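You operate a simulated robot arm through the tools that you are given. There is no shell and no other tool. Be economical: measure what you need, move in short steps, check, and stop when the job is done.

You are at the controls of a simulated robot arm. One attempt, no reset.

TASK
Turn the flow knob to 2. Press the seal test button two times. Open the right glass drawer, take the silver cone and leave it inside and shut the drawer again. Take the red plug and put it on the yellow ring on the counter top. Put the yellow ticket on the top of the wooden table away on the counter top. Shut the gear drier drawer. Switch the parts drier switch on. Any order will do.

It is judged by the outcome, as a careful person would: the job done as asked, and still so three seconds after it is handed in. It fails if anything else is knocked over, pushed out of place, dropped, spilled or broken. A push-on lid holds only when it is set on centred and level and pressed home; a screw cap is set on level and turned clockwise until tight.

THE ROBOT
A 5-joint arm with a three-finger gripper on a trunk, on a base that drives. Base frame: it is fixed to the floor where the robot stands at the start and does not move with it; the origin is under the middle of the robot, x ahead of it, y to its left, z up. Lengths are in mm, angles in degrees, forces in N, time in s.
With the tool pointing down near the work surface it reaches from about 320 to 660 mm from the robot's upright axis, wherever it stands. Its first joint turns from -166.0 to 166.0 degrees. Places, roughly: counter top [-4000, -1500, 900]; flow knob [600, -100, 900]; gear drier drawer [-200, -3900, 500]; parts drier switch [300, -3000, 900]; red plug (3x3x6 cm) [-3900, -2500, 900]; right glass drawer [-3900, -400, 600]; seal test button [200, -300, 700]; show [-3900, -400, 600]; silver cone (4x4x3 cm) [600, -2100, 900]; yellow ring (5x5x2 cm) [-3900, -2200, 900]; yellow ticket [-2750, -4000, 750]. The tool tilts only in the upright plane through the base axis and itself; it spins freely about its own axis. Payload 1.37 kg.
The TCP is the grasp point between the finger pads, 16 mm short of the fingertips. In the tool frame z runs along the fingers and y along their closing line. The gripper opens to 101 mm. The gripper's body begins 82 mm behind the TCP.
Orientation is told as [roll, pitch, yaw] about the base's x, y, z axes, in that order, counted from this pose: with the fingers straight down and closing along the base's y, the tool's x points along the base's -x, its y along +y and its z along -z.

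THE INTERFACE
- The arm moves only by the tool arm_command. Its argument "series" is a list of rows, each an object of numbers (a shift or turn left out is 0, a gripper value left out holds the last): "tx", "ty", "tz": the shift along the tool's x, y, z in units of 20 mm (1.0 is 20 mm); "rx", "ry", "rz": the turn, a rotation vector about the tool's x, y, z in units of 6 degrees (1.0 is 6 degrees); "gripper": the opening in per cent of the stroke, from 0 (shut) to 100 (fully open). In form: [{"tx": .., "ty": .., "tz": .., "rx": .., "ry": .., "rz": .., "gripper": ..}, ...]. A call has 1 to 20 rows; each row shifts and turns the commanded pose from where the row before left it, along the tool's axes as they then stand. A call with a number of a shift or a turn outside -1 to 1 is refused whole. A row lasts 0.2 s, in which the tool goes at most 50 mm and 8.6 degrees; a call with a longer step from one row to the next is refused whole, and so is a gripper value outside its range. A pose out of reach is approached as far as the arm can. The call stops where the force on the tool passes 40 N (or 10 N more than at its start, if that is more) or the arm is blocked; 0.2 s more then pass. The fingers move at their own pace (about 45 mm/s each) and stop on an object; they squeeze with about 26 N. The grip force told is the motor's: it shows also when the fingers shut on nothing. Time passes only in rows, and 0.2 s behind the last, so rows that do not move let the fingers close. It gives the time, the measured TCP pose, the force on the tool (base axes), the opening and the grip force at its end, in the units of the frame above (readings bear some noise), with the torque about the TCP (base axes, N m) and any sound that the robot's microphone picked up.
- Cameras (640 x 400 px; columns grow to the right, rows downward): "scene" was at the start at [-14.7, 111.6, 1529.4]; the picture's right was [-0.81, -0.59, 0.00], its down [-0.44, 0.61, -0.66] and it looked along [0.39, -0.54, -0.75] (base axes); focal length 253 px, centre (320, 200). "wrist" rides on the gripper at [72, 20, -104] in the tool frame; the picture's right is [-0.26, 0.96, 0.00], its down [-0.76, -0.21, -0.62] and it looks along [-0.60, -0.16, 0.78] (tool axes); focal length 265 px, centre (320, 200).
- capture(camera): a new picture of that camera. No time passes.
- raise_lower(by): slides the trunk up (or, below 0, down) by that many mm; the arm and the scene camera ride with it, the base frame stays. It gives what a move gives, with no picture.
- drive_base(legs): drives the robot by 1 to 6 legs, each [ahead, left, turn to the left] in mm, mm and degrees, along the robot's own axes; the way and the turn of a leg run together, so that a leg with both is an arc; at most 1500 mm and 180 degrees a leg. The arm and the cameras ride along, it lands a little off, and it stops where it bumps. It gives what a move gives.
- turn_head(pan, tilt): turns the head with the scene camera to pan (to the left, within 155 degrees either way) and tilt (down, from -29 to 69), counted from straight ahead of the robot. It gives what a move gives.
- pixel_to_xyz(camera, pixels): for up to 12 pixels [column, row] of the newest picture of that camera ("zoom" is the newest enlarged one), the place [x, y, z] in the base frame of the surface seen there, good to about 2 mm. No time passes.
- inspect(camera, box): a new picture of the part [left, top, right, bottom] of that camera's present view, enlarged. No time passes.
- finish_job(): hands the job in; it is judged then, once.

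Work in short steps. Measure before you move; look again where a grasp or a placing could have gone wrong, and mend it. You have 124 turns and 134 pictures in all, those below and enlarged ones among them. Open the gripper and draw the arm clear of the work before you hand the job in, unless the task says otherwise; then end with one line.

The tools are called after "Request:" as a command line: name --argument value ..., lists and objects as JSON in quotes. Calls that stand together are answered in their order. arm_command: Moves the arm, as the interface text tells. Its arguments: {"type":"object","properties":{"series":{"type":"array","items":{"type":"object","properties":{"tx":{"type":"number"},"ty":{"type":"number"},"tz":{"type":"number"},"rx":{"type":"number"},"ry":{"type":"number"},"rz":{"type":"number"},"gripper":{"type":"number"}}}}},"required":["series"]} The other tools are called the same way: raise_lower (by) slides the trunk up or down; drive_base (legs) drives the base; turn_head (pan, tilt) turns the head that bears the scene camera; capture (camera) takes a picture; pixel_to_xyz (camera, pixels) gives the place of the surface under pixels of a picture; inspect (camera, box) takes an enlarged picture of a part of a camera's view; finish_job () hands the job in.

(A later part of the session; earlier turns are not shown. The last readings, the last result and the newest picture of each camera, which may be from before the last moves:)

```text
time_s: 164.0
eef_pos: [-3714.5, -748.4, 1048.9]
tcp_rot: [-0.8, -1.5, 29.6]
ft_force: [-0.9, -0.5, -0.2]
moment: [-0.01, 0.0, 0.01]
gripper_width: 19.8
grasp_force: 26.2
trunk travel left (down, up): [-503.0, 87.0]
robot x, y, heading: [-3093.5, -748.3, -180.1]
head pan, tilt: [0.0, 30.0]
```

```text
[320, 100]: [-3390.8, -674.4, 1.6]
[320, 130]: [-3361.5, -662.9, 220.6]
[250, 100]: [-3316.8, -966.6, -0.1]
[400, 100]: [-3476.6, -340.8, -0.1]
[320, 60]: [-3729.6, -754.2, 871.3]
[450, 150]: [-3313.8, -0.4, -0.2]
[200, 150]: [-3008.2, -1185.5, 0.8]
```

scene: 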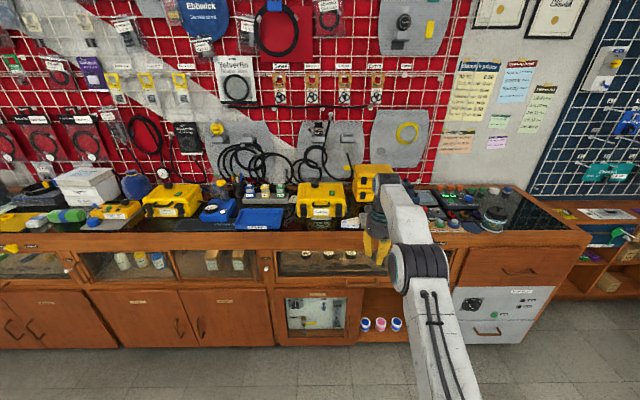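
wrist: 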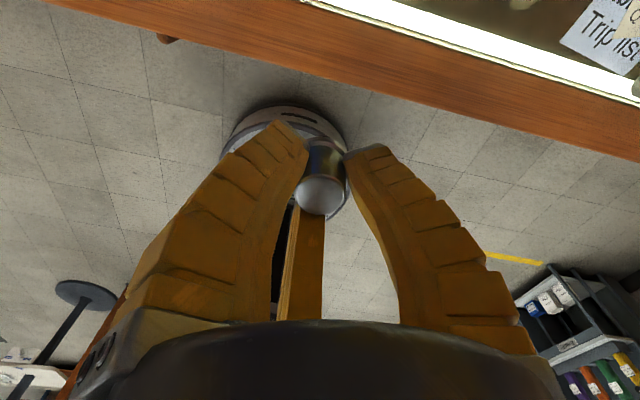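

The base front is 290 mm ahead of the robot's axis, so there is plenty of room. I go 75 mm further and lower to just above the top.

Request:
drive_base --legs '[[75, 0, 0]]'

Request:
raise_lower --by -145

Request:
capture --camera "wrist"

Request:
capture --camera "scene"

```text
time_s: 165.1
eef_pos: [-3790.3, -748.1, 1046.8]
tcp_rot: [-0.9, -1.6, 29.5]
ft_force: [-0.3, 1.2, -0.3]
moment: [-0.01, -0.05, 0.03]
gripper_width: 19.3
grasp_force: 25.9
trunk travel left (down, up): [-503.0, 87.0]
robot x, y, heading: [-3163.4, -753.4, 179.9]
head pan, tilt: [0.0, 30.0]
```

```text
time_s: 166.8
eef_pos: [-3789.0, -748.2, 903.4]
tcp_rot: [-0.9, -1.6, 29.6]
ft_force: [0.0, -0.7, -0.4]
moment: [0.05, 0.01, 0.0]
gripper_width: 19.3
grasp_force: 25.9
trunk travel left (down, up): [-358.0, 232.0]
robot x, y, heading: [-3165.5, -756.3, 179.8]
head pan, tilt: [0.0, 30.0]
```

```text
65 pictures are left
```

wrist: 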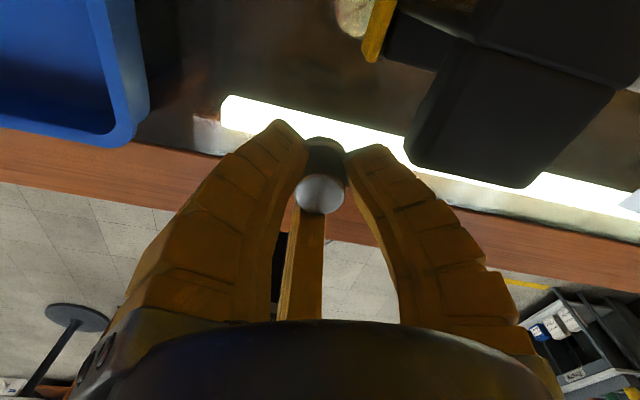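

```text
64 pictures are left
```

scene: 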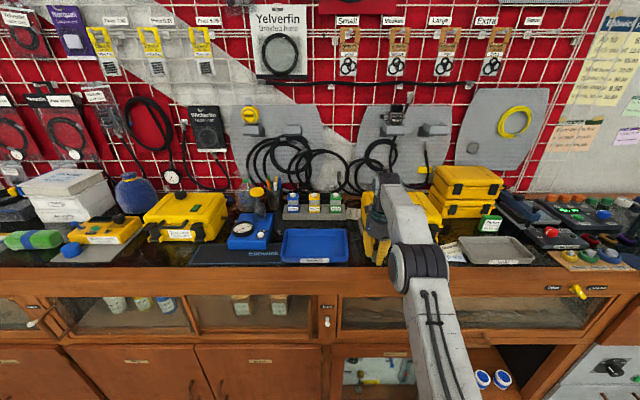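

I check the nearest parts of the case and the surface under the cone before the last 13 mm. There is also a yellow latch at (578,291) labelled beside this drawer; I zoom on it.

Request:
pixel_to_xyz --camera "wrist" --pixels '[[425, 150], [470, 60], [520, 180], [380, 40], [140, 110], [318, 195], [325, 140], [200, 130]]'

Request:
inspect --camera "scene" --box '[520, 260, 640, 330]'

```text
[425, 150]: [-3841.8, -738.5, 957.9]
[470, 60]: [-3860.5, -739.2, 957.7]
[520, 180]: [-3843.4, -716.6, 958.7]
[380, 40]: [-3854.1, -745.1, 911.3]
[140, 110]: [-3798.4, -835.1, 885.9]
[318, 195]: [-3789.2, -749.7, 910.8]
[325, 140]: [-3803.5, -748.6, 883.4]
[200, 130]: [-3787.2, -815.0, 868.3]
```

```text
5.33 times, centred on (580, 295) of scene
```

zoom: 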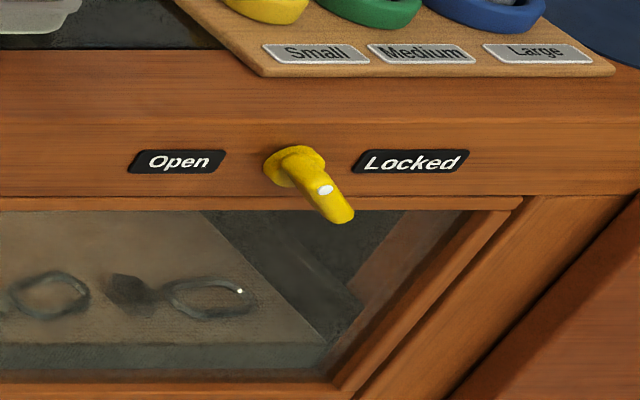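

The lever is at "Locked", so I must turn it to "Open" before pulling the drawer. First I park the cone: shift 16 mm away from the case for camera clearance and set it down.

Request:
drive_base --legs '[[-8, 16, 0]]'

Request:
arm_command --series '[{"tz": 0.2}, {"tz": 0.2}, {"tz": 0.1}, {"tz": 0.1}]'

```text
time_s: 167.5
eef_pos: [-3781.1, -764.3, 903.8]
tcp_rot: [-0.9, -1.6, 29.5]
ft_force: [0.1, 0.7, -0.4]
moment: [-0.01, 0.03, 0.01]
gripper_width: 19.3
grasp_force: 25.9
trunk travel left (down, up): [-358.0, 232.0]
robot x, y, heading: [-3158.0, -764.2, 179.9]
head pan, tilt: [0.0, 30.0]
```

```text
time_s: 168.5
eef_pos: [-3781.3, -763.5, 892.5]
tcp_rot: [-0.8, -1.4, 29.5]
ft_force: [-0.8, -1.0, 3.0]
moment: [-0.02, 0.04, 0.01]
gripper_width: 20.4
grasp_force: 26.0
trunk travel left (down, up): [-358.0, 232.0]
robot x, y, heading: [-3155.4, -767.4, 179.8]
head pan, tilt: [0.0, 30.0]
```

Contact (3 N). I open slowly and lift away.

Request:
arm_command --series '[{"gripper": 25}, {}, {"gripper": 45}, {}, {"tz": -0.5}, {"tz": -1}, {"tz": -1}, {}]'

Request:
raise_lower --by 120

Request:
capture --camera "wrist"

```text
time_s: 170.3
eef_pos: [-3773.8, -765.4, 939.2]
tcp_rot: [-0.9, -1.7, 29.4]
ft_force: [-0.5, -0.2, 0.3]
moment: [-0.02, 0.02, -0.01]
gripper_width: 49.7
grasp_force: 3.0
out of reach, approached as far as the arm can: row 7
trunk travel left (down, up): [-358.0, 232.0]
robot x, y, heading: [-3161.4, -765.5, 179.8]
head pan, tilt: [0.0, 30.0]
```

```text
time_s: 171.8
eef_pos: [-3774.5, -765.0, 1058.7]
tcp_rot: [-0.9, -1.6, 29.5]
ft_force: [0.3, -0.4, 0.4]
moment: [-0.04, 0.0, 0.01]
gripper_width: 49.3
grasp_force: 2.9
trunk travel left (down, up): [-478.0, 112.0]
robot x, y, heading: [-3158.2, -763.6, 179.9]
head pan, tilt: [0.0, 30.0]
```

```text
62 pictures are left
```

wrist: 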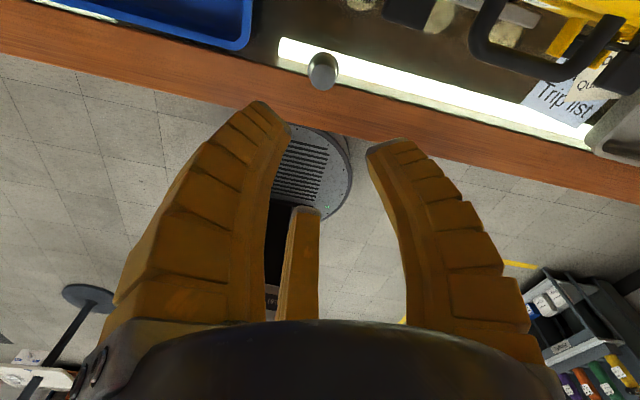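

The cone stands on the counter at (322,70). I record its place, back off 300 mm, and turn the tool horizontal with the gripper shut.

Request:
pixel_to_xyz --camera "wrist" --pixels '[[322, 70], [322, 58], [325, 80]]'

Request:
drive_base --legs '[[-320, 0, 0], [0, -480, 0]]'

Request:
arm_command --series '[{"rz": -1, "tx": -0.5, "gripper": 0}, {"rz": -1, "tx": -0.5}, {"rz": -1, "tx": -0.5}, {"rz": -1}, {"rz": -1}, {"rz": -1}, {"rz": -1}, {"rz": -1}, {"rz": -1}, {"rz": -1}]'

Request:
turn_head --pan 5 --tilt 40

Request:
capture --camera "scene"

```text
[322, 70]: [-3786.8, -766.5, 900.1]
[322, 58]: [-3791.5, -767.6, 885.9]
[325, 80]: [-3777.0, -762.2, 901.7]
```

```text
time_s: 176.4
eef_pos: [-3454.0, -290.4, 1059.6]
tcp_rot: [-0.9, -1.6, 29.5]
ft_force: [0.1, 0.2, -0.4]
moment: [0.0, 0.03, 0.03]
gripper_width: 49.4
grasp_force: 2.8
trunk travel left (down, up): [-478.0, 112.0]
robot x, y, heading: [-2837.5, -294.4, 179.8]
head pan, tilt: [0.0, 30.0]
```

```text
time_s: 178.6
eef_pos: [-3429.4, -273.5, 1059.6]
tcp_rot: [-1.8, -0.1, 89.7]
ft_force: [0.5, 1.3, -0.3]
moment: [0.0, 0.0, 0.0]
gripper_width: 0.0
grasp_force: 26.1
trunk travel left (down, up): [-478.0, 112.0]
robot x, y, heading: [-2837.9, -296.9, 179.8]
head pan, tilt: [0.0, 30.0]
```

```text
time_s: 179.3
eef_pos: [-3430.5, -274.0, 1059.1]
tcp_rot: [-1.8, 0.0, 89.4]
ft_force: [0.6, 0.1, 0.3]
moment: [-0.01, -0.01, -0.04]
gripper_width: 0.1
grasp_force: 26.1
trunk travel left (down, up): [-478.0, 112.0]
robot x, y, heading: [-2836.5, -293.3, 180.0]
head pan, tilt: [5.0, 40.0]
```

```text
61 pictures are left
```

scene: 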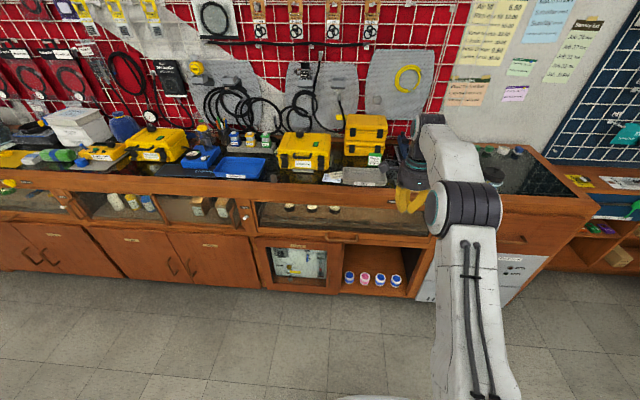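

The arm hides the lever. I pitch the tool horizontal (rx), then look with the wrist camera.

Request:
arm_command --series '[{"rx": -1}, {"rx": -1}, {"rx": -1}, {"rx": -1}, {"rx": -1}, {"rx": -1}, {"rx": -1}, {"rx": -1}, {"rx": -1}, {"rx": -1}, {"rx": -1}, {"rx": -1}, {"rx": -1}, {"rx": -1}, {"rx": -1}, {"rx": -0.3}]'

Request:
raise_lower --by -240

Request:
capture --camera "wrist"

Request:
capture --camera "scene"

```text
time_s: 182.7
eef_pos: [-3429.2, -284.3, 1058.3]
tcp_rot: [90.0, 0.0, 89.0]
ft_force: [0.2, 0.2, 0.1]
moment: [0.02, 0.02, -0.02]
gripper_width: 0.0
grasp_force: 26.1
out of reach, approached as far as the arm can: row 6, 9
trunk travel left (down, up): [-478.0, 112.0]
robot x, y, heading: [-2838.7, -294.3, 179.9]
head pan, tilt: [5.0, 40.0]
```

```text
time_s: 185.2
eef_pos: [-3430.3, -283.8, 819.5]
tcp_rot: [90.0, 0.0, 89.0]
ft_force: [-0.4, -0.4, -0.7]
moment: [0.04, -0.01, -0.03]
gripper_width: 0.0
grasp_force: 25.5
trunk travel left (down, up): [-238.0, 352.0]
robot x, y, heading: [-2835.8, -297.1, 180.0]
head pan, tilt: [5.0, 40.0]
```

```text
60 pictures are left
```

wrist: 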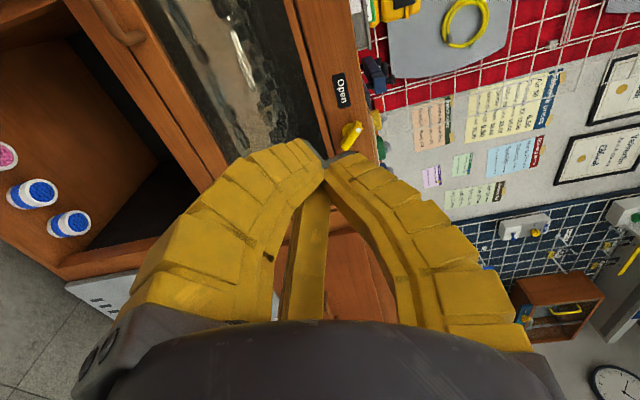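

```text
59 pictures are left
```

scene: 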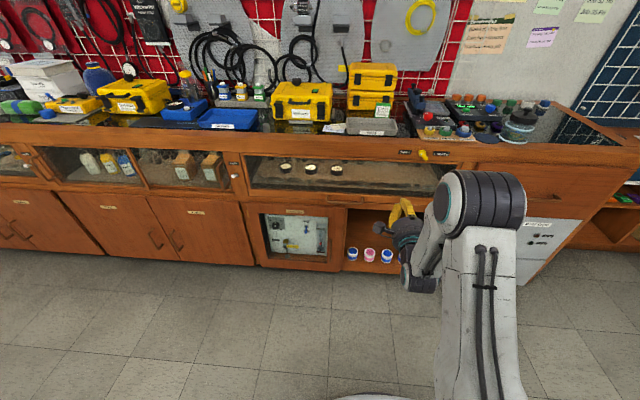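

The lever shows at (351,133) in the wrist view. I measure its pivot and tip there and zoom from the scene camera.

Request:
inspect --camera "wrist" --box '[300, 60, 400, 170]'

Request:
inspect --camera "scene" --box '[395, 140, 455, 175]'

Request:
pixel_to_xyz --camera "zoom" --pixels '[[300, 150], [320, 180], [340, 200], [290, 170], [280, 120], [350, 230], [200, 180], [320, 250]]'

```text
3.64 times, centred on (350, 115) of wrist
```

zoom: 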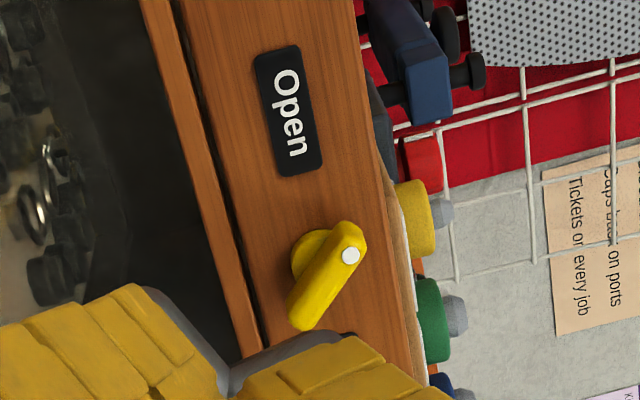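

```text
10.67 times, centred on (425, 158) of scene
```

zoom: 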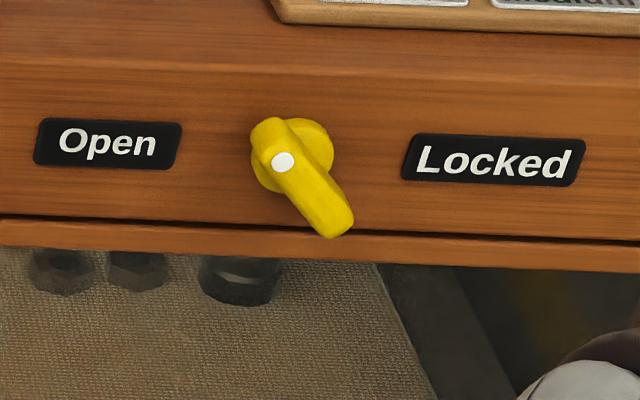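

```text
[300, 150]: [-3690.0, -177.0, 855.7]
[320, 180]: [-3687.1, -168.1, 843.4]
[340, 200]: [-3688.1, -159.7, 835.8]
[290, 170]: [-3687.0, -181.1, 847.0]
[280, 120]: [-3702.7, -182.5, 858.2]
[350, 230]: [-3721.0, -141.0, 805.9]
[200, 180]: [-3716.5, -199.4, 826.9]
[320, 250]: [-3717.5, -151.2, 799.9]
```

The white dot looks like the pivot; I measure it and the lever's tip.

Request:
pixel_to_xyz --camera "zoom" --pixels '[[284, 162], [335, 228], [345, 215], [325, 222], [262, 140], [300, 180], [325, 150], [310, 130]]'

```text
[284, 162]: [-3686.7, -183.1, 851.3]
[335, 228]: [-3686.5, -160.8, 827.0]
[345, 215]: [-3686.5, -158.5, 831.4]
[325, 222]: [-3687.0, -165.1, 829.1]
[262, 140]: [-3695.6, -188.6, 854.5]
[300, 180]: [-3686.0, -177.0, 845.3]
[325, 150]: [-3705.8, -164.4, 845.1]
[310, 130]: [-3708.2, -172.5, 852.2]
```

Pivot [-3687,-180,850], tip at [-3687,-160,829]. I line the closed fingertip up just right of the tip (y≈-140, z≈830), with 30 mm of depth still to go.

Request:
raise_lower --by 10

Request:
drive_base --legs '[[0, -146, 0], [205, 0, 0]]'

Request:
inspect --camera "wrist" --box '[220, 40, 440, 200]'

```text
time_s: 185.8
eef_pos: [-3430.4, -283.9, 828.8]
tcp_rot: [90.0, 0.0, 89.1]
ft_force: [0.0, -0.3, 0.3]
moment: [0.0, 0.0, 0.0]
gripper_width: 0.0
grasp_force: 25.7
trunk travel left (down, up): [-248.0, 342.0]
robot x, y, heading: [-2833.6, -296.0, 180.0]
head pan, tilt: [5.0, 40.0]
```

```text
time_s: 188.4
eef_pos: [-3636.1, -139.6, 829.2]
tcp_rot: [90.0, 0.0, 89.2]
ft_force: [-0.1, 0.1, -0.4]
moment: [0.0, -0.01, -0.01]
gripper_width: 0.0
grasp_force: 25.7
trunk travel left (down, up): [-248.0, 342.0]
robot x, y, heading: [-3044.4, -152.1, -180.2]
head pan, tilt: [5.0, 40.0]
```

```text
2.50 times, centred on (330, 120) of wrist
```

zoom: 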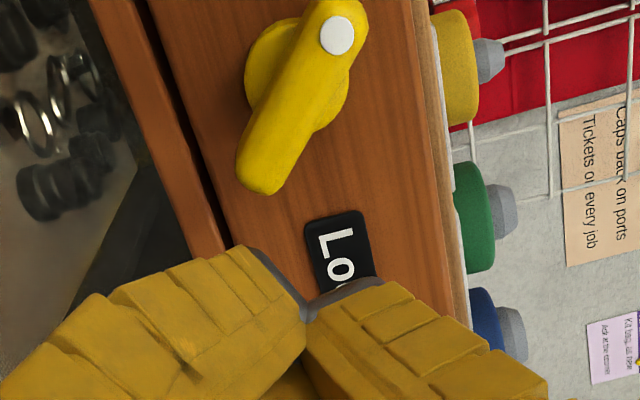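

Well placed. I go 43 mm in, then sweep left in an arc to push the lever.

Request:
drive_base --legs '[[43, 0, 0]]'

Request:
arm_command --series '[{"tx": 0.25, "ry": 0.08}, {"tx": 0.25, "ry": 0.08}, {"tx": 0.25, "ry": 0.08}, {"tx": 0.25, "ry": 0.08}, {"tx": 0.25, "ry": 0.08}, {"tx": 0.25, "ry": 0.08}]'

Request:
inspect --camera "wrist" --box '[220, 40, 440, 200]'

```text
time_s: 189.3
eef_pos: [-3676.5, -140.2, 828.8]
tcp_rot: [89.8, 0.0, 89.1]
ft_force: [21.2, 2.2, -5.6]
moment: [0.11, -0.1, 0.29]
gripper_width: 0.0
grasp_force: 25.3
trunk travel left (down, up): [-248.0, 342.0]
robot x, y, heading: [-3083.5, -145.4, -180.2]
head pan, tilt: [5.0, 40.0]
```

```text
time_s: 190.7
eef_pos: [-3674.3, -169.5, 829.3]
tcp_rot: [89.9, 0.1, 92.4]
ft_force: [25.8, 11.4, 1.3]
moment: [-0.04, 0.05, -0.23]
gripper_width: 6.1
grasp_force: 28.1
trunk travel left (down, up): [-248.0, 342.0]
robot x, y, heading: [-3083.9, -149.2, -179.7]
head pan, tilt: [5.0, 40.0]
```

```text
2.50 times, centred on (330, 120) of wrist
```

zoom: 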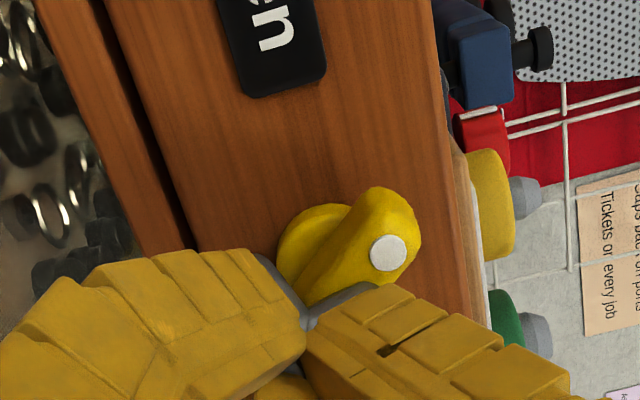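

The tips may have ridden up onto the lever. I withdraw and look.

Request:
drive_base --legs '[[-45, 0, 0]]'

Request:
capture --camera "wrist"

Request:
inspect --camera "scene" --box '[240, 80, 400, 190]'

```text
time_s: 191.6
eef_pos: [-3631.2, -169.8, 828.1]
tcp_rot: [89.7, -0.1, 92.4]
ft_force: [0.8, 0.6, 0.3]
moment: [0.02, -0.01, -0.01]
gripper_width: 0.0
grasp_force: 27.8
trunk travel left (down, up): [-248.0, 342.0]
robot x, y, heading: [-3037.8, -145.9, -179.8]
head pan, tilt: [5.0, 40.0]
```

```text
54 pictures are left
```

wrist: 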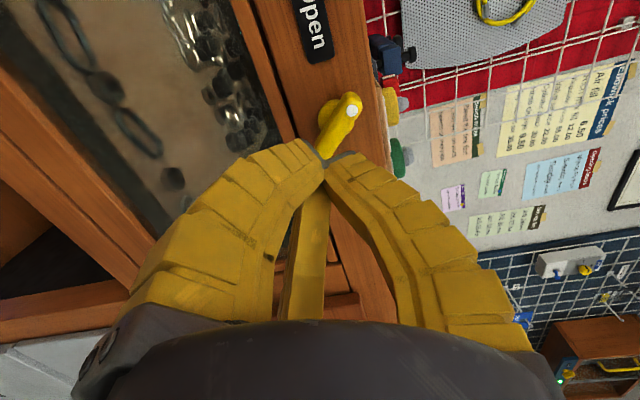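

```text
3.64 times, centred on (320, 135) of scene
```

zoom: 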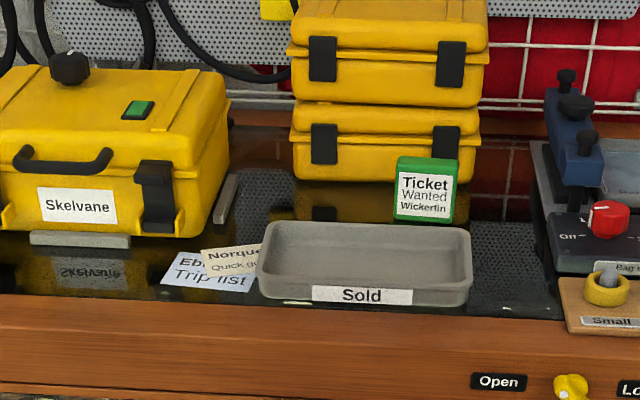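

By 3D reckoning the bar's centre (-174,841) coincides with the disc centre, so it is a centre-pivoted knob whose white dot points up-left to "Open". It may already be open; I test it by pulling the drawer. I restore the arm's azimuth, back off, and go to the handle.

Request:
arm_command --series '[{"tx": -0.5, "ry": -0.16}, {"tx": -0.5, "ry": -0.16}, {"tx": -0.4, "ry": -0.16, "gripper": 40}]'

Request:
drive_base --legs '[[-100, 0, 0], [0, 292, 0]]'

Request:
raise_lower --by -222

Request:
turn_head --pan 5 --tilt 35

Request:
capture --camera "scene"

Request:
capture --camera "wrist"

```text
time_s: 192.4
eef_pos: [-3632.0, -142.6, 828.2]
tcp_rot: [89.7, 0.0, 89.3]
ft_force: [-0.4, 0.0, -0.3]
moment: [-0.01, 0.0, -0.01]
gripper_width: 44.5
grasp_force: 3.0
trunk travel left (down, up): [-248.0, 342.0]
robot x, y, heading: [-3036.4, -149.3, -179.8]
head pan, tilt: [5.0, 40.0]
```

```text
time_s: 195.1
eef_pos: [-3533.2, -435.9, 827.9]
tcp_rot: [89.7, 0.0, 89.3]
ft_force: [0.0, -0.5, -0.7]
moment: [-0.01, -0.01, 0.0]
gripper_width: 44.8
grasp_force: 3.3
trunk travel left (down, up): [-248.0, 342.0]
robot x, y, heading: [-2941.7, -445.0, 179.8]
head pan, tilt: [5.0, 40.0]
```

```text
time_s: 197.5
eef_pos: [-3533.5, -436.3, 606.3]
tcp_rot: [89.8, 0.0, 89.2]
ft_force: [0.0, -0.7, -0.3]
moment: [-0.02, 0.02, 0.01]
gripper_width: 44.6
grasp_force: 3.2
trunk travel left (down, up): [-26.0, 564.0]
robot x, y, heading: [-2943.3, -445.1, 180.0]
head pan, tilt: [5.0, 40.0]
```

```text
time_s: 198.2
eef_pos: [-3533.1, -436.7, 605.7]
tcp_rot: [89.7, 0.0, 89.1]
ft_force: [-0.4, 0.2, 0.2]
moment: [0.02, 0.01, -0.02]
gripper_width: 44.8
grasp_force: 3.1
trunk travel left (down, up): [-26.0, 564.0]
robot x, y, heading: [-2941.0, -443.9, 179.9]
head pan, tilt: [5.0, 35.0]
```

```text
52 pictures are left
```

scene: 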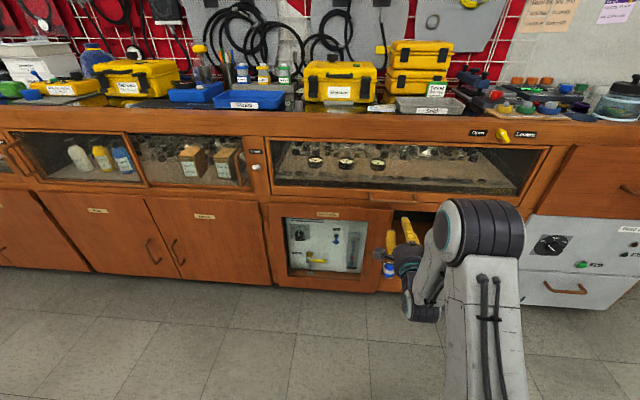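

```text
51 pictures are left
```

wrist: 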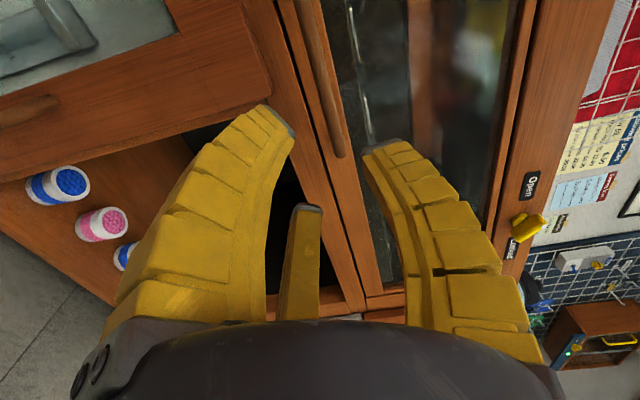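

The handle bar runs from (305,0) to (340,155) in the wrist view. I measure it.

Request:
pixel_to_xyz --camera "wrist" --pixels '[[338, 148], [330, 110], [320, 60], [312, 20], [338, 80], [300, 100], [350, 130], [345, 40]]'

Request:
inspect --camera "wrist" --box '[250, 0, 410, 200]'

Request:
inspect --camera "scene" --box '[340, 120, 560, 240]'

```text
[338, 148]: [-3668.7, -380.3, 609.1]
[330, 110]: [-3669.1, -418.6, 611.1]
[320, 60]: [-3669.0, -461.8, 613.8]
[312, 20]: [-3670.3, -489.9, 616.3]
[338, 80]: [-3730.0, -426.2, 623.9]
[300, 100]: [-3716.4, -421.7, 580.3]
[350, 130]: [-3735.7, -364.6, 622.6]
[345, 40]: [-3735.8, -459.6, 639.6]
```

```text
2.00 times, centred on (330, 100) of wrist
```

zoom: 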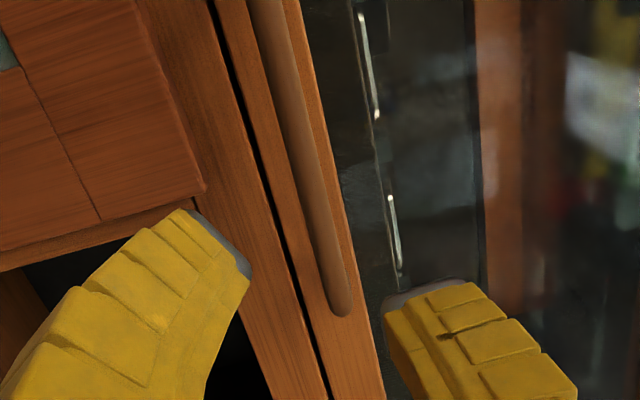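

```text
2.91 times, centred on (450, 180) of scene
```

zoom: 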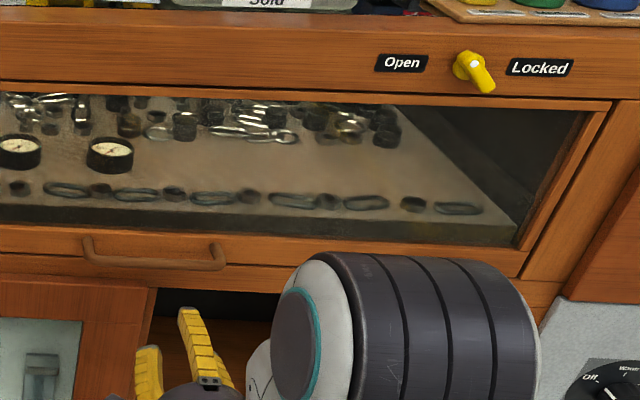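

Bar front x=-3669, z≈612. I raise 6 mm, drive in 143 mm, and grip it.

Request:
raise_lower --by 6

Request:
drive_base --legs '[[143, 0, 0]]'

Request:
arm_command --series '[{"gripper": 0}, {}, {}, {}, {}]'

Request:
drive_base --legs '[[-60, 0, 0]]'

Request:
inspect --camera "scene" --box '[240, 80, 560, 240]'

```text
time_s: 198.7
eef_pos: [-3532.5, -435.7, 610.9]
tcp_rot: [89.7, -0.1, 89.2]
ft_force: [-0.2, 0.6, 0.0]
moment: [0.0, 0.01, 0.02]
gripper_width: 44.8
grasp_force: 3.3
trunk travel left (down, up): [-32.0, 558.0]
robot x, y, heading: [-2944.3, -447.8, 179.8]
head pan, tilt: [5.0, 35.0]
```

```text
time_s: 200.0
eef_pos: [-3674.9, -434.2, 611.5]
tcp_rot: [89.7, 0.0, 89.1]
ft_force: [-0.1, -0.2, -1.6]
moment: [-0.06, -0.01, 0.02]
gripper_width: 45.3
grasp_force: 3.2
trunk travel left (down, up): [-32.0, 558.0]
robot x, y, heading: [-3083.1, -442.4, 180.0]
head pan, tilt: [5.0, 35.0]
```

```text
time_s: 201.2
eef_pos: [-3674.5, -432.9, 606.0]
tcp_rot: [88.6, 0.0, 88.9]
ft_force: [1.0, 8.4, -28.2]
moment: [-0.04, 0.03, -0.05]
gripper_width: 16.5
grasp_force: 27.8
trunk travel left (down, up): [-32.0, 558.0]
robot x, y, heading: [-3088.7, -440.7, 179.5]
head pan, tilt: [5.0, 35.0]
```

```text
time_s: 202.2
eef_pos: [-3616.4, -434.3, 605.0]
tcp_rot: [88.6, -0.1, 89.0]
ft_force: [-0.7, 10.7, -28.4]
moment: [-0.05, -0.03, -0.05]
gripper_width: 16.2
grasp_force: 28.2
trunk travel left (down, up): [-32.0, 558.0]
robot x, y, heading: [-3022.2, -444.3, 179.8]
head pan, tilt: [5.0, 35.0]
```

```text
2.00 times, centred on (400, 160) of scene
```

zoom: 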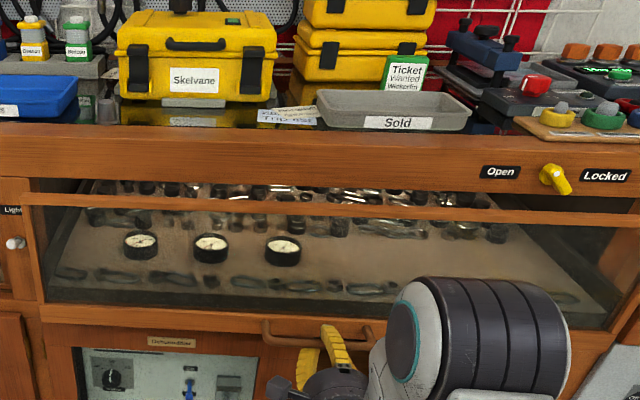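

The drawer slides (it was already unlocked), and the cone still stands at zoom (107,108). I relieve the vertical strain and pull 240 mm more.

Request:
raise_lower --by 6

Request:
drive_base --legs '[[-240, 0, 0]]'

Request:
capture --camera "scene"

```text
time_s: 202.8
eef_pos: [-3616.7, -435.0, 605.9]
tcp_rot: [87.7, 0.0, 89.0]
ft_force: [2.2, 1.9, -30.8]
moment: [-0.06, 0.03, 0.0]
gripper_width: 16.4
grasp_force: 28.0
trunk travel left (down, up): [-38.0, 552.0]
robot x, y, heading: [-3024.6, -440.9, 179.6]
head pan, tilt: [5.0, 35.0]
```

```text
time_s: 204.5
eef_pos: [-3391.9, -433.9, 604.9]
tcp_rot: [87.4, 0.0, 89.0]
ft_force: [-2.0, 0.8, -0.8]
moment: [-0.04, 0.04, -0.06]
gripper_width: 16.5
grasp_force: 28.2
trunk travel left (down, up): [-38.0, 552.0]
robot x, y, heading: [-2798.3, -442.6, 180.1]
head pan, tilt: [5.0, 35.0]
stopped in leg 1: the force on the tool passed its limit at 41 N (the readings are from after the stop); the commanded pose is now the measured one
```

```text
47 pictures are left
```

scene: 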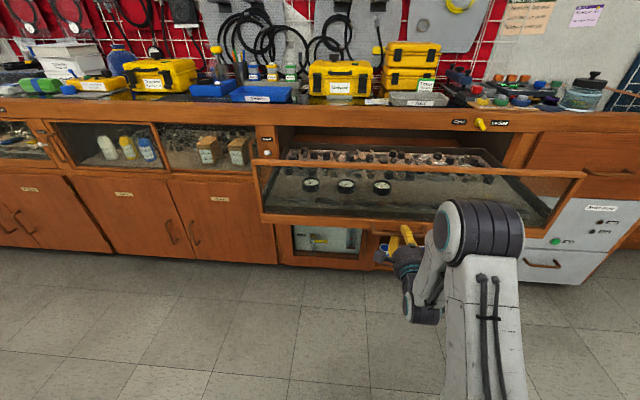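

Drawer open to its stop (about 283 mm). I release the handle, back off, and zoom into the drawer for a free spot.

Request:
arm_command --series '[{"gripper": 45}, {}, {}]'

Request:
drive_base --legs '[[-100, 0, 0]]'

Request:
raise_lower --by 452

Request:
turn_head --pan 8 --tilt 42

Request:
inspect --camera "scene" --box '[180, 80, 540, 280]'

```text
time_s: 205.3
eef_pos: [-3390.5, -434.4, 606.0]
tcp_rot: [87.4, 0.0, 88.9]
ft_force: [-0.1, 0.7, 0.1]
moment: [0.02, 0.02, 0.02]
gripper_width: 49.5
grasp_force: 3.2
trunk travel left (down, up): [-38.0, 552.0]
robot x, y, heading: [-2800.3, -442.8, -179.9]
head pan, tilt: [5.0, 35.0]
```

```text
time_s: 206.4
eef_pos: [-3289.9, -434.6, 605.9]
tcp_rot: [87.4, 0.0, 89.0]
ft_force: [0.0, 0.0, -0.4]
moment: [-0.02, 0.03, 0.01]
gripper_width: 49.3
grasp_force: 3.5
trunk travel left (down, up): [-38.0, 552.0]
robot x, y, heading: [-2700.6, -442.1, -180.1]
head pan, tilt: [5.0, 35.0]
```

```text
refused: 452 is not a number from -400 to 400
```

```text
time_s: 207.1
eef_pos: [-3290.7, -433.9, 606.4]
tcp_rot: [87.4, 0.1, 89.0]
ft_force: [-0.1, -0.2, 0.2]
moment: [0.03, 0.04, -0.04]
gripper_width: 49.5
grasp_force: 3.0
trunk travel left (down, up): [-38.0, 552.0]
robot x, y, heading: [-2700.0, -442.9, -179.8]
head pan, tilt: [8.0, 42.0]
```

```text
1.78 times, centred on (360, 180) of scene
```

zoom: 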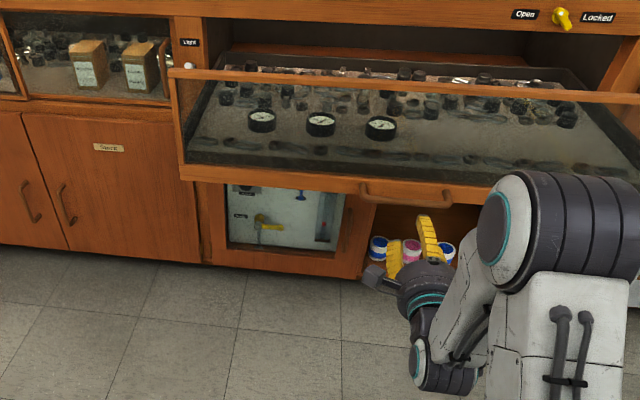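

I raise the trunk 400, then point the tool down again and spin to the cone-grip orientation.

Request:
raise_lower --by 400

Request:
arm_command --series '[{"rx": 1}, {"rx": 1}, {"rx": 1}, {"rx": 1}, {"rx": 1}, {"rx": 1}, {"rx": 1}, {"rx": 1}, {"rx": 1}, {"rx": 1}, {"rx": 1}, {"rx": 1}, {"rx": 1}, {"rx": 1}, {"rx": 0.57}]'

Request:
arm_command --series '[{"rz": 1}, {"rz": 1}, {"rz": 1}, {"rz": 1}, {"rz": 1}, {"rz": 1}, {"rz": 1}, {"rz": 1}, {"rz": 1}, {"rz": 1}]'

Request:
capture --camera "scene"

```text
time_s: 210.9
eef_pos: [-3288.9, -434.7, 1006.4]
tcp_rot: [87.4, -0.1, 89.0]
ft_force: [1.1, 0.7, -0.6]
moment: [0.0, 0.0, 0.0]
gripper_width: 49.6
grasp_force: 3.1
trunk travel left (down, up): [-438.0, 152.0]
robot x, y, heading: [-2699.6, -443.4, -180.1]
head pan, tilt: [8.0, 42.0]
```

```text
time_s: 214.2
eef_pos: [-3289.8, -435.1, 1004.5]
tcp_rot: [-0.1, 0.1, 89.0]
ft_force: [0.7, 0.0, -0.5]
moment: [-0.01, 0.01, 0.0]
gripper_width: 49.1
grasp_force: 3.2
trunk travel left (down, up): [-438.0, 152.0]
robot x, y, heading: [-2695.4, -440.8, -180.1]
head pan, tilt: [8.0, 42.0]
```

```text
time_s: 216.3
eef_pos: [-3289.9, -435.2, 1005.6]
tcp_rot: [0.0, -0.1, 28.9]
ft_force: [-0.2, -0.4, -0.4]
moment: [0.01, -0.01, 0.01]
gripper_width: 49.5
grasp_force: 3.0
trunk travel left (down, up): [-438.0, 152.0]
robot x, y, heading: [-2698.7, -446.7, -180.1]
head pan, tilt: [8.0, 42.0]
```

```text
45 pictures are left
```

scene: 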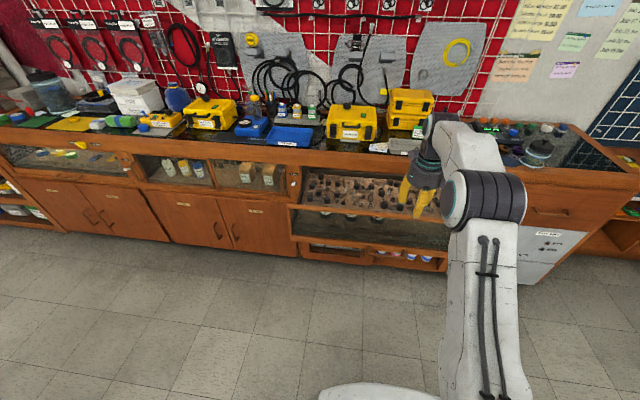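

I zoom into the open drawer to find a free floor spot and measure it.

Request:
inspect --camera "scene" --box '[280, 160, 460, 275]'

Request:
pixel_to_xyz --camera "zoom" --pixels '[[200, 260], [300, 240], [130, 200], [100, 170], [240, 190], [330, 270], [180, 230], [80, 230], [300, 190], [60, 160], [150, 120]]'

```text
3.48 times, centred on (370, 218) of scene
```

zoom: 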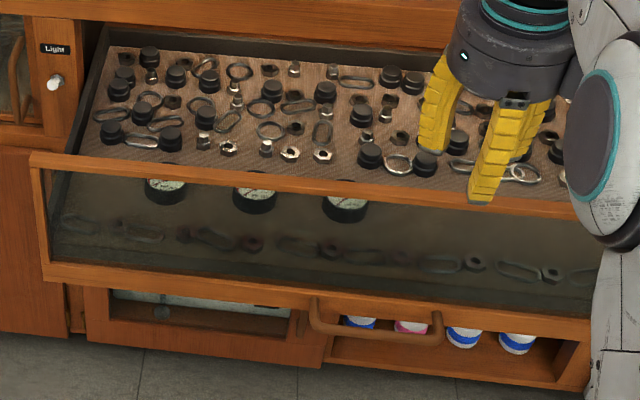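

```text
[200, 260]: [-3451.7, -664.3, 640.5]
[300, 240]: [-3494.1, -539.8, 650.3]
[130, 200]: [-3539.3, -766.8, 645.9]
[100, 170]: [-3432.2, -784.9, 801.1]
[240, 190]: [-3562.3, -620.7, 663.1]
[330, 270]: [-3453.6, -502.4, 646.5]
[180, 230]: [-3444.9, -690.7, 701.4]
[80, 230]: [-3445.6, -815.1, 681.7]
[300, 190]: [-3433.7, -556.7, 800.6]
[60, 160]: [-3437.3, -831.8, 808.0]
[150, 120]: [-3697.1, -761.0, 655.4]
```

The drawer floor is z≈645, the front rail top z≈805, and free floor seems to lie right of the third gauge around [-3540,-415]. Now I fetch the cone: strafe left 330, go ahead 485.

Request:
drive_base --legs '[[0, 330, 0], [488, 0, 0]]'

Request:
capture --camera "wrist"

Request:
pixel_to_xyz --camera "wrist" --pixels '[[322, 125], [322, 115], [322, 135], [322, 105]]'

```text
time_s: 221.0
eef_pos: [-3771.9, -764.4, 1004.8]
tcp_rot: [0.0, 0.0, 28.9]
ft_force: [0.2, -0.4, 0.7]
moment: [0.01, -0.01, 0.0]
gripper_width: 49.5
grasp_force: 3.1
trunk travel left (down, up): [-438.0, 152.0]
robot x, y, heading: [-3179.6, -774.6, 179.8]
head pan, tilt: [8.0, 42.0]
```

```text
43 pictures are left
```

wrist: 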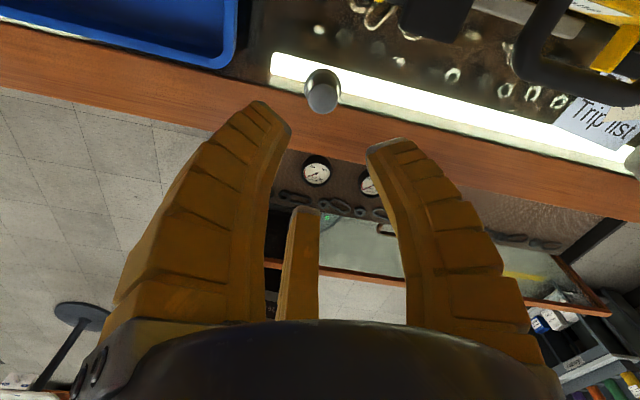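

```text
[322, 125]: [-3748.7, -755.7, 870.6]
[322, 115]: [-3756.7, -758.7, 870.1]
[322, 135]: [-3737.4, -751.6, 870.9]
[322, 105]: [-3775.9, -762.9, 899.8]
```

I measure the cone's top face properly.

Request:
pixel_to_xyz --camera "wrist" --pixels '[[321, 97], [321, 86], [321, 110], [308, 97], [337, 95]]'

```text
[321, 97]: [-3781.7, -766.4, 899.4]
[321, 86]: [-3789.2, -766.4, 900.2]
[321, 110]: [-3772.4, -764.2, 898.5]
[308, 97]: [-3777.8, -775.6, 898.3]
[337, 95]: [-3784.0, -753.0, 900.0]
```

Cone centre [-3781.5,-765]. I correct and descend to TCP z≈888, then grip.

Request:
arm_command --series '[{"tx": 0.435, "ty": 0.206}, {"tz": 0.9}, {"tz": 0.9}, {"tz": 0.9}, {"tz": 0.9}, {"tz": 0.9}, {"tz": 0.7}, {"tz": 0.4}, {"tz": 0.2}, {}]'

Request:
inspect --camera "wrist" --box '[200, 60, 460, 240]'

```text
time_s: 223.2
eef_pos: [-3781.5, -765.4, 888.9]
tcp_rot: [0.0, 0.0, 29.0]
ft_force: [-0.7, 0.4, -0.3]
moment: [0.03, 0.0, 0.02]
gripper_width: 49.3
grasp_force: 3.0
trunk travel left (down, up): [-438.0, 152.0]
robot x, y, heading: [-3181.1, -774.4, 179.9]
head pan, tilt: [8.0, 42.0]
```

```text
2.22 times, centred on (330, 150) of wrist
```

zoom: 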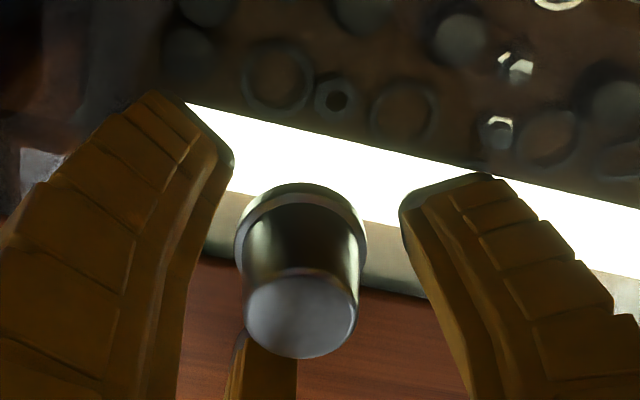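

Good. I close and lift.

Request:
arm_command --series '[{"tz": 0.07, "gripper": 0}, {}, {}, {}, {}, {"tz": -0.3}, {"tz": -0.5}, {"tz": -0.7}]'

Request:
raise_lower --by 100

Request:
inspect --camera "wrist" --box '[200, 60, 460, 240]'

```text
time_s: 225.0
eef_pos: [-3781.4, -764.8, 917.3]
tcp_rot: [0.0, 0.0, 29.1]
ft_force: [1.0, -0.2, -0.2]
moment: [0.0, -0.05, -0.01]
gripper_width: 19.8
grasp_force: 26.3
trunk travel left (down, up): [-438.0, 152.0]
robot x, y, heading: [-3180.5, -773.6, 179.8]
head pan, tilt: [8.0, 42.0]
```

```text
time_s: 226.3
eef_pos: [-3781.5, -766.5, 1018.2]
tcp_rot: [0.0, 0.1, 29.0]
ft_force: [-0.3, -0.1, -1.0]
moment: [-0.02, -0.01, 0.01]
gripper_width: 19.9
grasp_force: 25.8
trunk travel left (down, up): [-538.0, 52.0]
robot x, y, heading: [-3179.3, -775.9, 180.1]
head pan, tilt: [8.0, 42.0]
```

```text
2.22 times, centred on (330, 150) of wrist
```

zoom: 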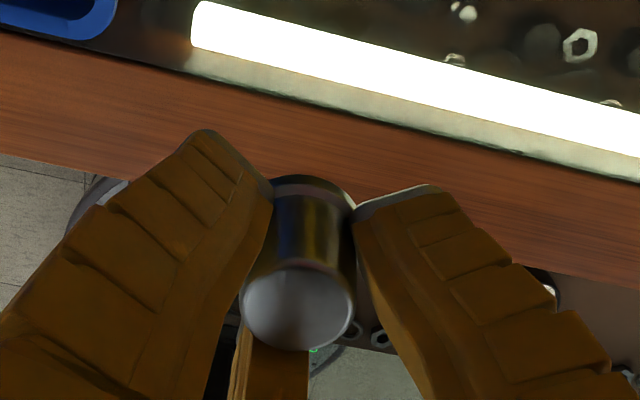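

Held. I move over the drawer to about [-3540,-415] at this height and look down.

Request:
drive_base --legs '[[-240, 0, 0], [0, -345, 0]]'

Request:
raise_lower --by -150

Request:
capture --camera "wrist"

Request:
capture --camera "scene"

```text
time_s: 229.9
eef_pos: [-3538.5, -420.2, 1017.5]
tcp_rot: [0.0, 0.0, 28.8]
ft_force: [0.2, 0.8, 0.4]
moment: [-0.02, 0.03, 0.0]
gripper_width: 19.9
grasp_force: 26.5
trunk travel left (down, up): [-538.0, 52.0]
robot x, y, heading: [-2939.5, -430.9, 179.7]
head pan, tilt: [8.0, 42.0]
```

```text
time_s: 231.7
eef_pos: [-3539.2, -420.5, 869.3]
tcp_rot: [0.0, 0.0, 28.8]
ft_force: [-0.1, -0.4, -0.9]
moment: [0.01, -0.03, 0.0]
gripper_width: 19.6
grasp_force: 25.9
trunk travel left (down, up): [-388.0, 202.0]
robot x, y, heading: [-2938.7, -427.9, 179.8]
head pan, tilt: [8.0, 42.0]
```

```text
40 pictures are left
```

wrist: 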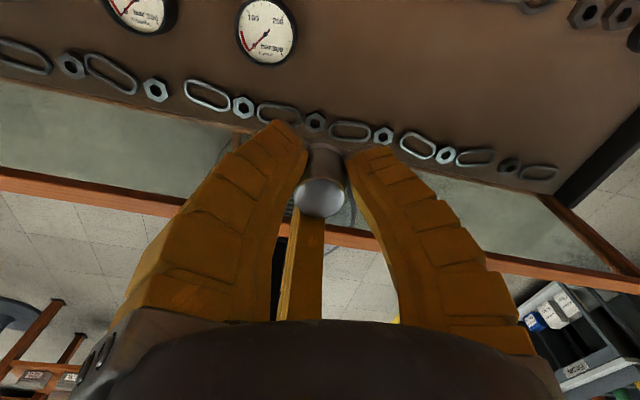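

```text
39 pictures are left
```

scene: 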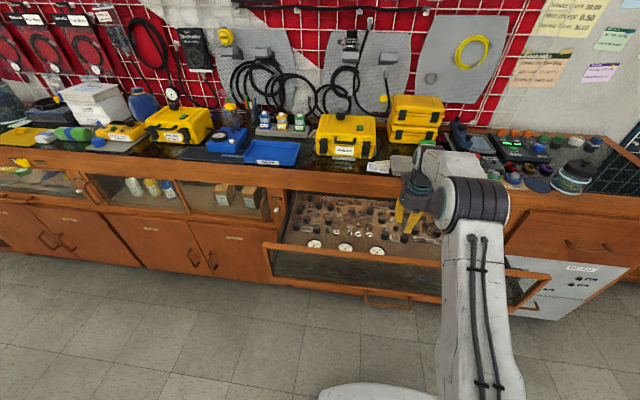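

There is a big free area to the right of the gauges. I measure it, the front-row parts and the nearest gauge.

Request:
pixel_to_xyz --camera "wrist" --pixels '[[400, 60], [340, 60], [420, 20], [316, 115], [295, 35], [385, 130], [500, 40], [580, 15], [450, 100], [265, 60]]'

```text
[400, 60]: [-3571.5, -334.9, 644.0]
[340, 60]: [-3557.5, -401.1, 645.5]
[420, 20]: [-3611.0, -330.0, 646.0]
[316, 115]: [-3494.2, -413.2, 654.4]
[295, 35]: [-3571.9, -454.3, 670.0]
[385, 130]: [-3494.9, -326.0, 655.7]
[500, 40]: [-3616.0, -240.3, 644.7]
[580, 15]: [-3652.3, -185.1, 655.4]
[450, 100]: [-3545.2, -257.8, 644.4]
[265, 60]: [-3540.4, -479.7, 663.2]
```

Target [-3585,-355] is free. I shift there and lower by trunk to about 15 mm above the floor.

Request:
drive_base --legs '[[45, -66, 0]]'

Request:
raise_lower --by -190

Request:
capture --camera "wrist"

```text
time_s: 232.8
eef_pos: [-3584.6, -352.7, 867.4]
tcp_rot: [0.0, -0.1, 28.8]
ft_force: [-0.7, 0.0, -0.8]
moment: [0.0, -0.01, -0.03]
gripper_width: 19.9
grasp_force: 26.0
trunk travel left (down, up): [-388.0, 202.0]
robot x, y, heading: [-2986.3, -368.5, 179.6]
head pan, tilt: [8.0, 42.0]
```

```text
time_s: 234.8
eef_pos: [-3584.9, -353.8, 677.7]
tcp_rot: [0.0, -0.1, 28.8]
ft_force: [0.4, -1.1, -0.8]
moment: [-0.01, -0.02, -0.02]
gripper_width: 19.8
grasp_force: 25.7
trunk travel left (down, up): [-198.0, 392.0]
robot x, y, heading: [-2983.5, -365.1, 179.5]
head pan, tilt: [8.0, 42.0]
```

```text
38 pictures are left
```

wrist: 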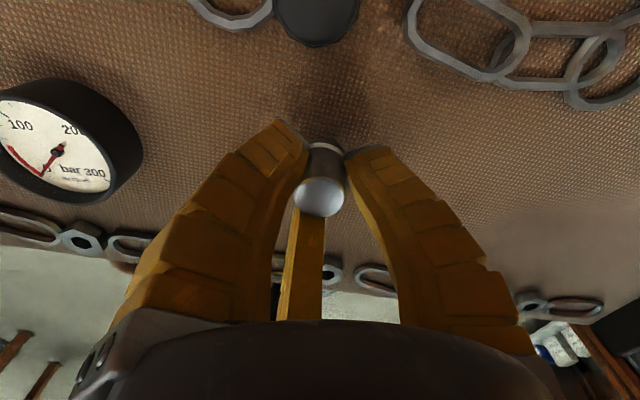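

Clear. I lower gently to contact.

Request:
arm_command --series '[{"tz": 0.25}, {"tz": 0.2}, {"tz": 0.12}, {"tz": 0.08}, {}]'

```text
time_s: 236.0
eef_pos: [-3583.5, -352.9, 665.7]
tcp_rot: [0.1, 0.1, 28.8]
ft_force: [-0.7, 0.4, 4.0]
moment: [0.03, -0.01, 0.0]
gripper_width: 21.1
grasp_force: 26.4
trunk travel left (down, up): [-198.0, 392.0]
robot x, y, heading: [-2984.9, -365.3, 179.7]
head pan, tilt: [8.0, 42.0]
```

Contact at 4 N. I release and rise.

Request:
arm_command --series '[{"gripper": 25}, {}, {"gripper": 45}, {}, {"tz": -0.5}, {"tz": -1}, {"tz": -1}, {"tz": -0.5}]'

Request:
raise_lower --by 250

Request:
capture --camera "wrist"

```text
time_s: 237.8
eef_pos: [-3582.9, -353.0, 725.2]
tcp_rot: [-0.1, -0.1, 28.7]
ft_force: [1.3, 0.2, -0.7]
moment: [0.0, 0.03, 0.02]
gripper_width: 49.6
grasp_force: 3.0
trunk travel left (down, up): [-198.0, 392.0]
robot x, y, heading: [-2985.7, -364.7, 179.8]
head pan, tilt: [8.0, 42.0]
```

```text
time_s: 240.4
eef_pos: [-3583.9, -352.4, 973.8]
tcp_rot: [0.1, 0.0, 28.8]
ft_force: [0.7, 0.6, 0.3]
moment: [-0.01, 0.03, -0.01]
gripper_width: 49.5
grasp_force: 2.5
trunk travel left (down, up): [-448.0, 142.0]
robot x, y, heading: [-2987.9, -365.8, 179.7]
head pan, tilt: [8.0, 42.0]
```

```text
37 pictures are left
```

wrist: 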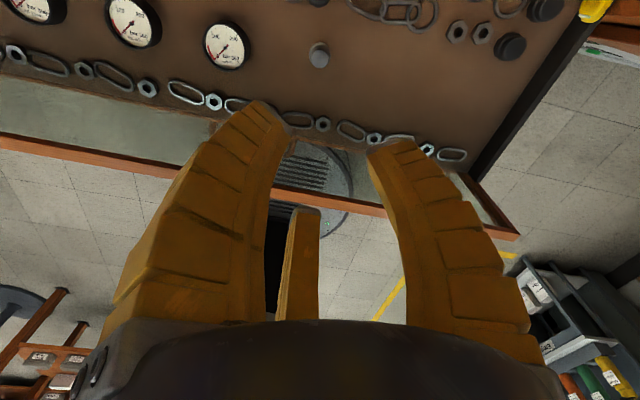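

The cone stands free in the drawer at (319,55). I back off, turn the tool horizontal again, and go down to handle height to push the drawer shut by its handle.

Request:
drive_base --legs '[[-305, 0, 0], [0, 78, 0]]'

Request:
arm_command --series '[{"rz": -1}, {"rz": -1}, {"rz": -1}, {"rz": -1}, {"rz": -1}, {"rz": -1}, {"rz": -1}, {"rz": -1}, {"rz": -1}, {"rz": -1}]'

Request:
arm_command --series '[{"rx": -1}, {"rx": -1}, {"rx": -1}, {"rx": -1}, {"rx": -1}, {"rx": -1}, {"rx": -1}, {"rx": -1}, {"rx": -1}, {"rx": -1}, {"rx": -1}, {"rx": -1}, {"rx": -1}, {"rx": -1}, {"rx": -1}]'

Request:
raise_lower --by -362

Request:
capture --camera "wrist"

```text
time_s: 243.1
eef_pos: [-3280.1, -432.4, 975.1]
tcp_rot: [0.1, 0.0, 28.6]
ft_force: [-0.2, -0.8, 0.2]
moment: [0.02, -0.01, 0.03]
gripper_width: 49.7
grasp_force: 2.7
trunk travel left (down, up): [-448.0, 142.0]
robot x, y, heading: [-2682.1, -443.3, 179.7]
head pan, tilt: [8.0, 42.0]
```

```text
time_s: 245.3
eef_pos: [-3281.5, -431.9, 975.3]
tcp_rot: [0.0, 0.0, 88.9]
ft_force: [-0.2, 0.1, 0.2]
moment: [0.02, -0.02, 0.01]
gripper_width: 49.5
grasp_force: 2.6
trunk travel left (down, up): [-448.0, 142.0]
robot x, y, heading: [-2683.6, -446.2, 179.6]
head pan, tilt: [8.0, 42.0]
```

```text
time_s: 248.5
eef_pos: [-3280.2, -431.6, 974.0]
tcp_rot: [90.1, 0.0, 88.8]
ft_force: [0.6, 0.2, 0.0]
moment: [-0.04, -0.02, 0.0]
gripper_width: 49.6
grasp_force: 2.8
trunk travel left (down, up): [-448.0, 142.0]
robot x, y, heading: [-2683.4, -442.9, 179.8]
head pan, tilt: [8.0, 42.0]
```

```text
time_s: 252.1
eef_pos: [-3281.8, -430.2, 613.5]
tcp_rot: [90.0, -0.1, 88.8]
ft_force: [-1.3, -0.1, 0.1]
moment: [0.0, 0.0, 0.0]
gripper_width: 49.4
grasp_force: 3.5
trunk travel left (down, up): [-86.0, 504.0]
robot x, y, heading: [-2682.2, -442.0, 179.5]
head pan, tilt: [8.0, 42.0]
```

```text
36 pictures are left
```

wrist: 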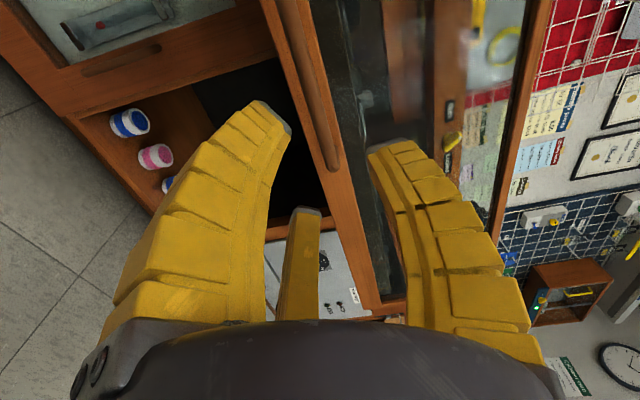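

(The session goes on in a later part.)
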